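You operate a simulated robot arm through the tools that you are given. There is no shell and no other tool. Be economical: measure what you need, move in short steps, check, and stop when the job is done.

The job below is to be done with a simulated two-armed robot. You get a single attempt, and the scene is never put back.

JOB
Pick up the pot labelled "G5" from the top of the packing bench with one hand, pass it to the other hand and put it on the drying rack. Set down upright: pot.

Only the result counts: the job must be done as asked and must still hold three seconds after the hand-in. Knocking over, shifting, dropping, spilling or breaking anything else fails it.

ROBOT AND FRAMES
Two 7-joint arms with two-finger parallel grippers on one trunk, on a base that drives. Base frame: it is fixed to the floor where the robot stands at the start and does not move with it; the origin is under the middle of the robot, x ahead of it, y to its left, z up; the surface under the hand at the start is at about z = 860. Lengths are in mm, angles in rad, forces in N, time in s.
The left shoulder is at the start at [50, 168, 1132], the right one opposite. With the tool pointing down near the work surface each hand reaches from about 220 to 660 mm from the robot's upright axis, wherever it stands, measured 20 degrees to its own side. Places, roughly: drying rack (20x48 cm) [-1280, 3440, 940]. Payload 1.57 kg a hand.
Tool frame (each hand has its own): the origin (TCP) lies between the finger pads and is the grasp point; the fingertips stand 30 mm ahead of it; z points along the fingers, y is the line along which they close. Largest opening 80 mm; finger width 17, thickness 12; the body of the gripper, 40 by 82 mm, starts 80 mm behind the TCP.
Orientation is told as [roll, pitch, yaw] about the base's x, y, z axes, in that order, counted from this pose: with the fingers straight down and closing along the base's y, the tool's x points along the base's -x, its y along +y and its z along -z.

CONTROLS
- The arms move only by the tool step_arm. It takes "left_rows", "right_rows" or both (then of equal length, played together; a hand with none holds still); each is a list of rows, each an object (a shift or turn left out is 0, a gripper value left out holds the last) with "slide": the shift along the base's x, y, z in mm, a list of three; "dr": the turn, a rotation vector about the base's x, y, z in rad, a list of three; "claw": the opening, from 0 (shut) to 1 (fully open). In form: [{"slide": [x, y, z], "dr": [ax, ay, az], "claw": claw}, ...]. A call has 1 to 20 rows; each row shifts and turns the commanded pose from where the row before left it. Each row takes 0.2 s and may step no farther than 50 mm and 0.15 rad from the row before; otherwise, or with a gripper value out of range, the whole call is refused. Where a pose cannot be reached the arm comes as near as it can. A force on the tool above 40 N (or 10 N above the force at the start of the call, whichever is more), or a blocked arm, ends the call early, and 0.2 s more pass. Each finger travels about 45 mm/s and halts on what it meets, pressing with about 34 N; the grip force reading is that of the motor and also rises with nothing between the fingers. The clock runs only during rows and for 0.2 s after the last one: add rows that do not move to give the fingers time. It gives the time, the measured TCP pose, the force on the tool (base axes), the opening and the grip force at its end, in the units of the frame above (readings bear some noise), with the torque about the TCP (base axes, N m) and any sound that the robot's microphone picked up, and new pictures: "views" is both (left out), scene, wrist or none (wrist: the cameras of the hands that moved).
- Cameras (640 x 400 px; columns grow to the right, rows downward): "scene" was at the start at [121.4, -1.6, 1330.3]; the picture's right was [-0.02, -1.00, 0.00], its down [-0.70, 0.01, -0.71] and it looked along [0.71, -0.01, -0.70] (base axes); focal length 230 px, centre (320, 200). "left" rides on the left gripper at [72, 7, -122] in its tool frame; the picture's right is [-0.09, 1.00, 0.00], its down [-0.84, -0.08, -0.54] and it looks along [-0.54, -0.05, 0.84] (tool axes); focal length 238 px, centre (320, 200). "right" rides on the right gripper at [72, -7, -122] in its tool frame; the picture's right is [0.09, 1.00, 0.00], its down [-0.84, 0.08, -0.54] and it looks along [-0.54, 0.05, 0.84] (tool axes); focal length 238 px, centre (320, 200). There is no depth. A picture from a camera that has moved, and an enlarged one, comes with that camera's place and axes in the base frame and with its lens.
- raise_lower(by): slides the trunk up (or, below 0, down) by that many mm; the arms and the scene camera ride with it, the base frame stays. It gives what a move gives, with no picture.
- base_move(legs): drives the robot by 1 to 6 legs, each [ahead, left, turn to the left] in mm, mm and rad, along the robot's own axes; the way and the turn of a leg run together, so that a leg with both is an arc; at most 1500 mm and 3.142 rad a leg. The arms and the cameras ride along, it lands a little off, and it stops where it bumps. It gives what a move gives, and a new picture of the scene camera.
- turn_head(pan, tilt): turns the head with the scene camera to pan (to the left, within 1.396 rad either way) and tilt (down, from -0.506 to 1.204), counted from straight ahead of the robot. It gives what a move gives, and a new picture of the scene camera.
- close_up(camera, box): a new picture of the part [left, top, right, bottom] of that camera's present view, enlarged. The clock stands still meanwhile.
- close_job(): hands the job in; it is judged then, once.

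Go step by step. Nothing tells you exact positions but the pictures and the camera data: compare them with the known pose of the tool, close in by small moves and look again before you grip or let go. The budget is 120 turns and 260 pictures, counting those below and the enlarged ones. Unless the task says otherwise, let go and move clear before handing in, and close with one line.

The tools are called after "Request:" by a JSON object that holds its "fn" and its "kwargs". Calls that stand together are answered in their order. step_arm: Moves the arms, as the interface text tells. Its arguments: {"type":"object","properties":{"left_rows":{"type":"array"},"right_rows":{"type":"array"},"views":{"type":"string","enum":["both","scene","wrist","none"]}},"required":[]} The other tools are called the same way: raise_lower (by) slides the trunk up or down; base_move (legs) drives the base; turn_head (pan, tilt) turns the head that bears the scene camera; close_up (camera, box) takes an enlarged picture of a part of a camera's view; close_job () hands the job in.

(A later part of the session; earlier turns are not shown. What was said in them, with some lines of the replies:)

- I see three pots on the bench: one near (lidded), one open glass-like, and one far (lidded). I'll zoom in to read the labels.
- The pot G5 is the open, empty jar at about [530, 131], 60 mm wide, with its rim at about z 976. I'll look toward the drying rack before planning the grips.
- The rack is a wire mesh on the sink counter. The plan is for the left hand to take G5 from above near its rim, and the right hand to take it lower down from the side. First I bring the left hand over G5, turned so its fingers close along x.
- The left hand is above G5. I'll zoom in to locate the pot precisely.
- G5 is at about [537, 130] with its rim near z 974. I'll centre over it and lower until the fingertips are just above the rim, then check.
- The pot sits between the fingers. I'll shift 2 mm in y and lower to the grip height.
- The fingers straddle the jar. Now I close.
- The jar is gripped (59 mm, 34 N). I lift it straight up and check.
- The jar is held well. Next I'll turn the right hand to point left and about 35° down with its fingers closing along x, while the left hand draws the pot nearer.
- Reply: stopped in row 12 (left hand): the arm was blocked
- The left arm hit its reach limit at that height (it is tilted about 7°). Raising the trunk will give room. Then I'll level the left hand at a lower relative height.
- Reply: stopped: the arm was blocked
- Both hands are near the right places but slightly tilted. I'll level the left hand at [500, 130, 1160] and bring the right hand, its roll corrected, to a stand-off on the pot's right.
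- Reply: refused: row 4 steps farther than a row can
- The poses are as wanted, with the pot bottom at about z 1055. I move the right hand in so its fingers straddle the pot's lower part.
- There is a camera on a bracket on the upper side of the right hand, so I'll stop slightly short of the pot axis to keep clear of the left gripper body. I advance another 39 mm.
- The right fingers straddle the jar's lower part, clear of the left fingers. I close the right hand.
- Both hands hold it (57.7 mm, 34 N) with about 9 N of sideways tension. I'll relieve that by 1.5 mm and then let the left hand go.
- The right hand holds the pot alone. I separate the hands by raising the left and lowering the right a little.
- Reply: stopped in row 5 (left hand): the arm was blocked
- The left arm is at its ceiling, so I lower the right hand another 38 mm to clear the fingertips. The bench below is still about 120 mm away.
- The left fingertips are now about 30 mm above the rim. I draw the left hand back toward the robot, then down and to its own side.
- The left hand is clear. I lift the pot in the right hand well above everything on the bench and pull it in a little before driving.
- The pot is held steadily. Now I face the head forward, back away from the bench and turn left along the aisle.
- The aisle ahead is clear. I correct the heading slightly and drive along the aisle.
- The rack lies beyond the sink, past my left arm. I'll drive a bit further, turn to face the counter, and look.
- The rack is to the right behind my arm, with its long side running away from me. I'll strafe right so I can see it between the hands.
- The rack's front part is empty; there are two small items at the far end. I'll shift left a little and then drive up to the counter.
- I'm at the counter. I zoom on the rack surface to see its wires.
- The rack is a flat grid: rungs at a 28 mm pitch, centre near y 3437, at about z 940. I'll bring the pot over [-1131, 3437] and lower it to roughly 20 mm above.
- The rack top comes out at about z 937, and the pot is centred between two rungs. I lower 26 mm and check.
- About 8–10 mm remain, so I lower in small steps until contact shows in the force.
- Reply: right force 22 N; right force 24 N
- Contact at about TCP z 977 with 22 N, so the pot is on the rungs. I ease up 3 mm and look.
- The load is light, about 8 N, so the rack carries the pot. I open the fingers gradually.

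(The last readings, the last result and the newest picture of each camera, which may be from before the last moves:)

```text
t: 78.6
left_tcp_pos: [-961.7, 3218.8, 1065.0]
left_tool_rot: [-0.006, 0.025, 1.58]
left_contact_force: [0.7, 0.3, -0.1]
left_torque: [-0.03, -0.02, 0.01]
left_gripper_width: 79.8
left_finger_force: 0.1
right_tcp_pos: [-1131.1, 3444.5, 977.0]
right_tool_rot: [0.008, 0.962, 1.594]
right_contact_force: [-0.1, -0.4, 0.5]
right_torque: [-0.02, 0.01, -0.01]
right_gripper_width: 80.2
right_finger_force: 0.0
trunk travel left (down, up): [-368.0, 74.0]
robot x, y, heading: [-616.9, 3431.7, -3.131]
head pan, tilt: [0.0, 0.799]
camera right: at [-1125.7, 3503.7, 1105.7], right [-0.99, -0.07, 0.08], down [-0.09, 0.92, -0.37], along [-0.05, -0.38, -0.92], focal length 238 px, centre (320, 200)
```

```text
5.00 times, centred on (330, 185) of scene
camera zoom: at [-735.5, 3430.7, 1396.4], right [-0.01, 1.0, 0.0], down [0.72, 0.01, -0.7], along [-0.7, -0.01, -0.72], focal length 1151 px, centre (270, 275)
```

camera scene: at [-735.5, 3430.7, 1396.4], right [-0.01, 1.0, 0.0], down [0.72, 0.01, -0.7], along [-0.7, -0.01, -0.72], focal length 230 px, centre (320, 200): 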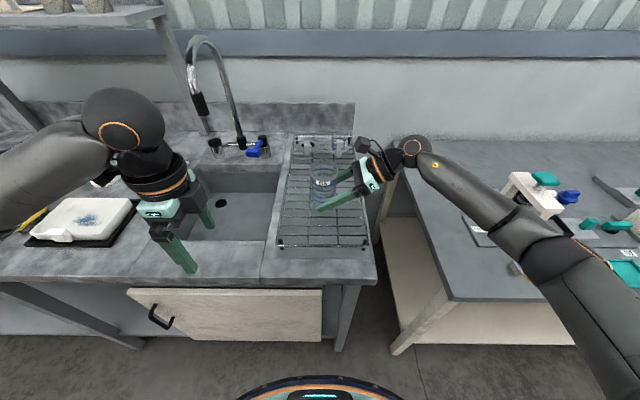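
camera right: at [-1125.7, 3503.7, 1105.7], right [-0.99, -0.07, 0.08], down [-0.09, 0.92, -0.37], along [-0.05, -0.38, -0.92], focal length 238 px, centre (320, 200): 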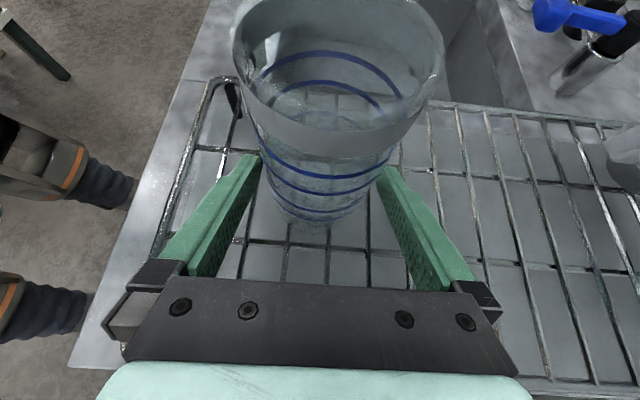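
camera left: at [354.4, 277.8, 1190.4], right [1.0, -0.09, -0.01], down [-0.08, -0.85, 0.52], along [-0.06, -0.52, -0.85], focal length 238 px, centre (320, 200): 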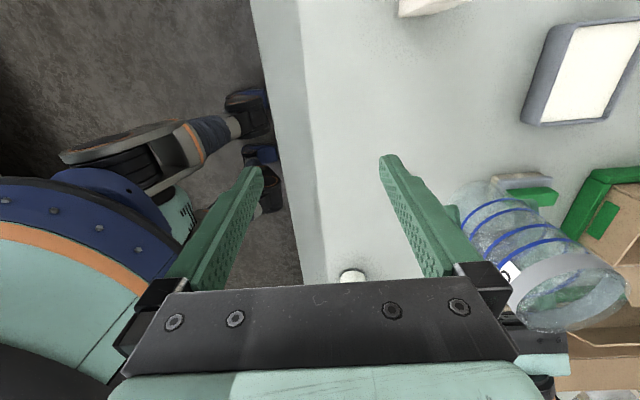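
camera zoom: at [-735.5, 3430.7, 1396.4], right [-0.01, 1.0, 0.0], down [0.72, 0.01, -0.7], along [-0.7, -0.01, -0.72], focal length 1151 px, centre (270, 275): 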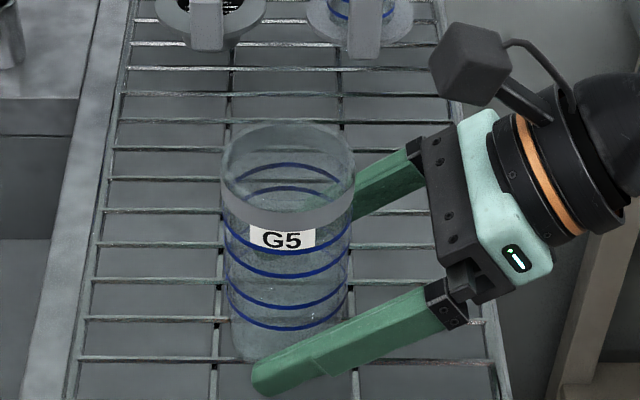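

The pot stands upright on its own. I withdraw the right hand back along its fingers.

Request:
{"fn": "step_arm", "kwargs": {"right_rows": [{"slide": [0, 12, 8.4]}, {"slide": [0, 16, 11.2]}, {"slide": [0, 16, 11.2]}, {"slide": [0, 20, 14]}, {"slide": [0, 20, 14]}, {"slide": [0, 20, 14]}, {"slide": [0, 0, 20]}, {"slide": [0, 0, 20]}, {}]}}

Request:
{"fn": "close_up", "kwargs": {"camera": "scene", "box": [280, 135, 380, 235]}}

```text
t: 80.6
left_tcp_pos: [-961.5, 3218.0, 1066.1]
left_tool_rot: [-0.007, 0.023, 1.579]
left_contact_force: [-0.1, -0.7, 0.0]
left_torque: [0.04, 0.01, 0.0]
left_gripper_width: 80.2
left_finger_force: 0.0
right_tcp_pos: [-1129.5, 3547.7, 1090.4]
right_tool_rot: [0.007, 0.96, 1.592]
right_contact_force: [1.1, 0.1, 0.5]
right_torque: [0.04, 0.01, -0.02]
right_gripper_width: 79.9
right_finger_force: 0.0
trunk travel left (down, up): [-368.0, 74.0]
robot x, y, heading: [-615.7, 3432.6, -3.125]
head pan, tilt: [0.0, 0.799]
camera scene: at [-735.5, 3430.8, 1396.4], right [-0.01, 1.0, 0.0], down [0.72, 0.01, -0.7], along [-0.7, -0.01, -0.72], focal length 230 px, centre (320, 200)
camera right: at [-1124.6, 3607.3, 1219.0], right [-0.99, -0.07, 0.08], down [-0.09, 0.92, -0.37], along [-0.05, -0.38, -0.92], focal length 238 px, centre (320, 200)
```

scene: 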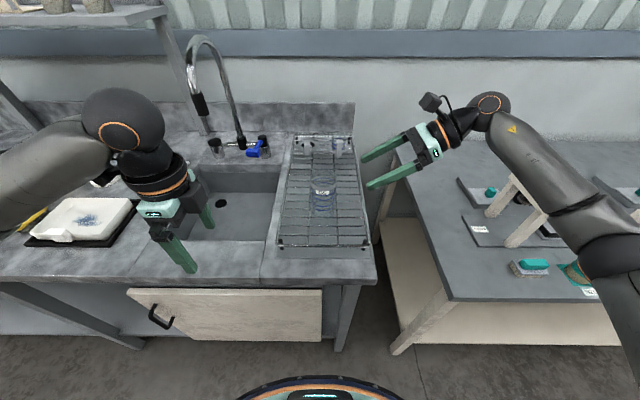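
right: 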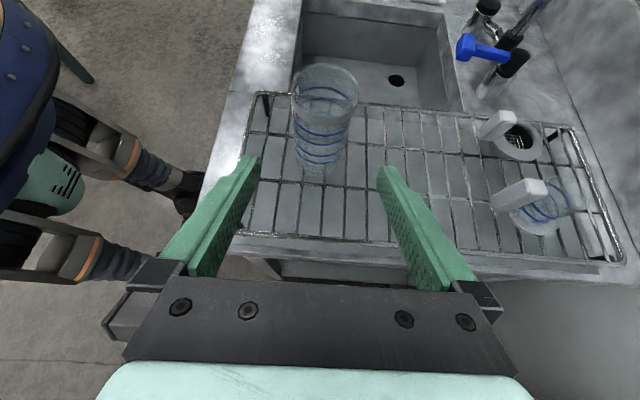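

```text
4.00 times, centred on (330, 185) of scene
camera zoom: at [-735.5, 3430.8, 1396.4], right [-0.01, 1.0, 0.0], down [0.72, 0.01, -0.7], along [-0.7, -0.01, -0.72], focal length 921 px, centre (280, 260)
```

zoom: 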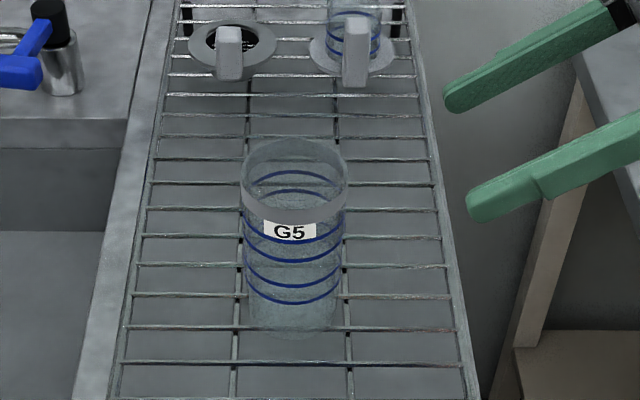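

G5 stands upright on the rack, both hands are clear, and nothing else was disturbed. I hand the job in.

Request:
{"fn": "close_job", "kwargs": {}}

```text
The job is handed in.
```

The left hand picked G5 off the packing bench and passed it to the right, which set it upright on the drying rack; both hands were clear when I handed the job in.
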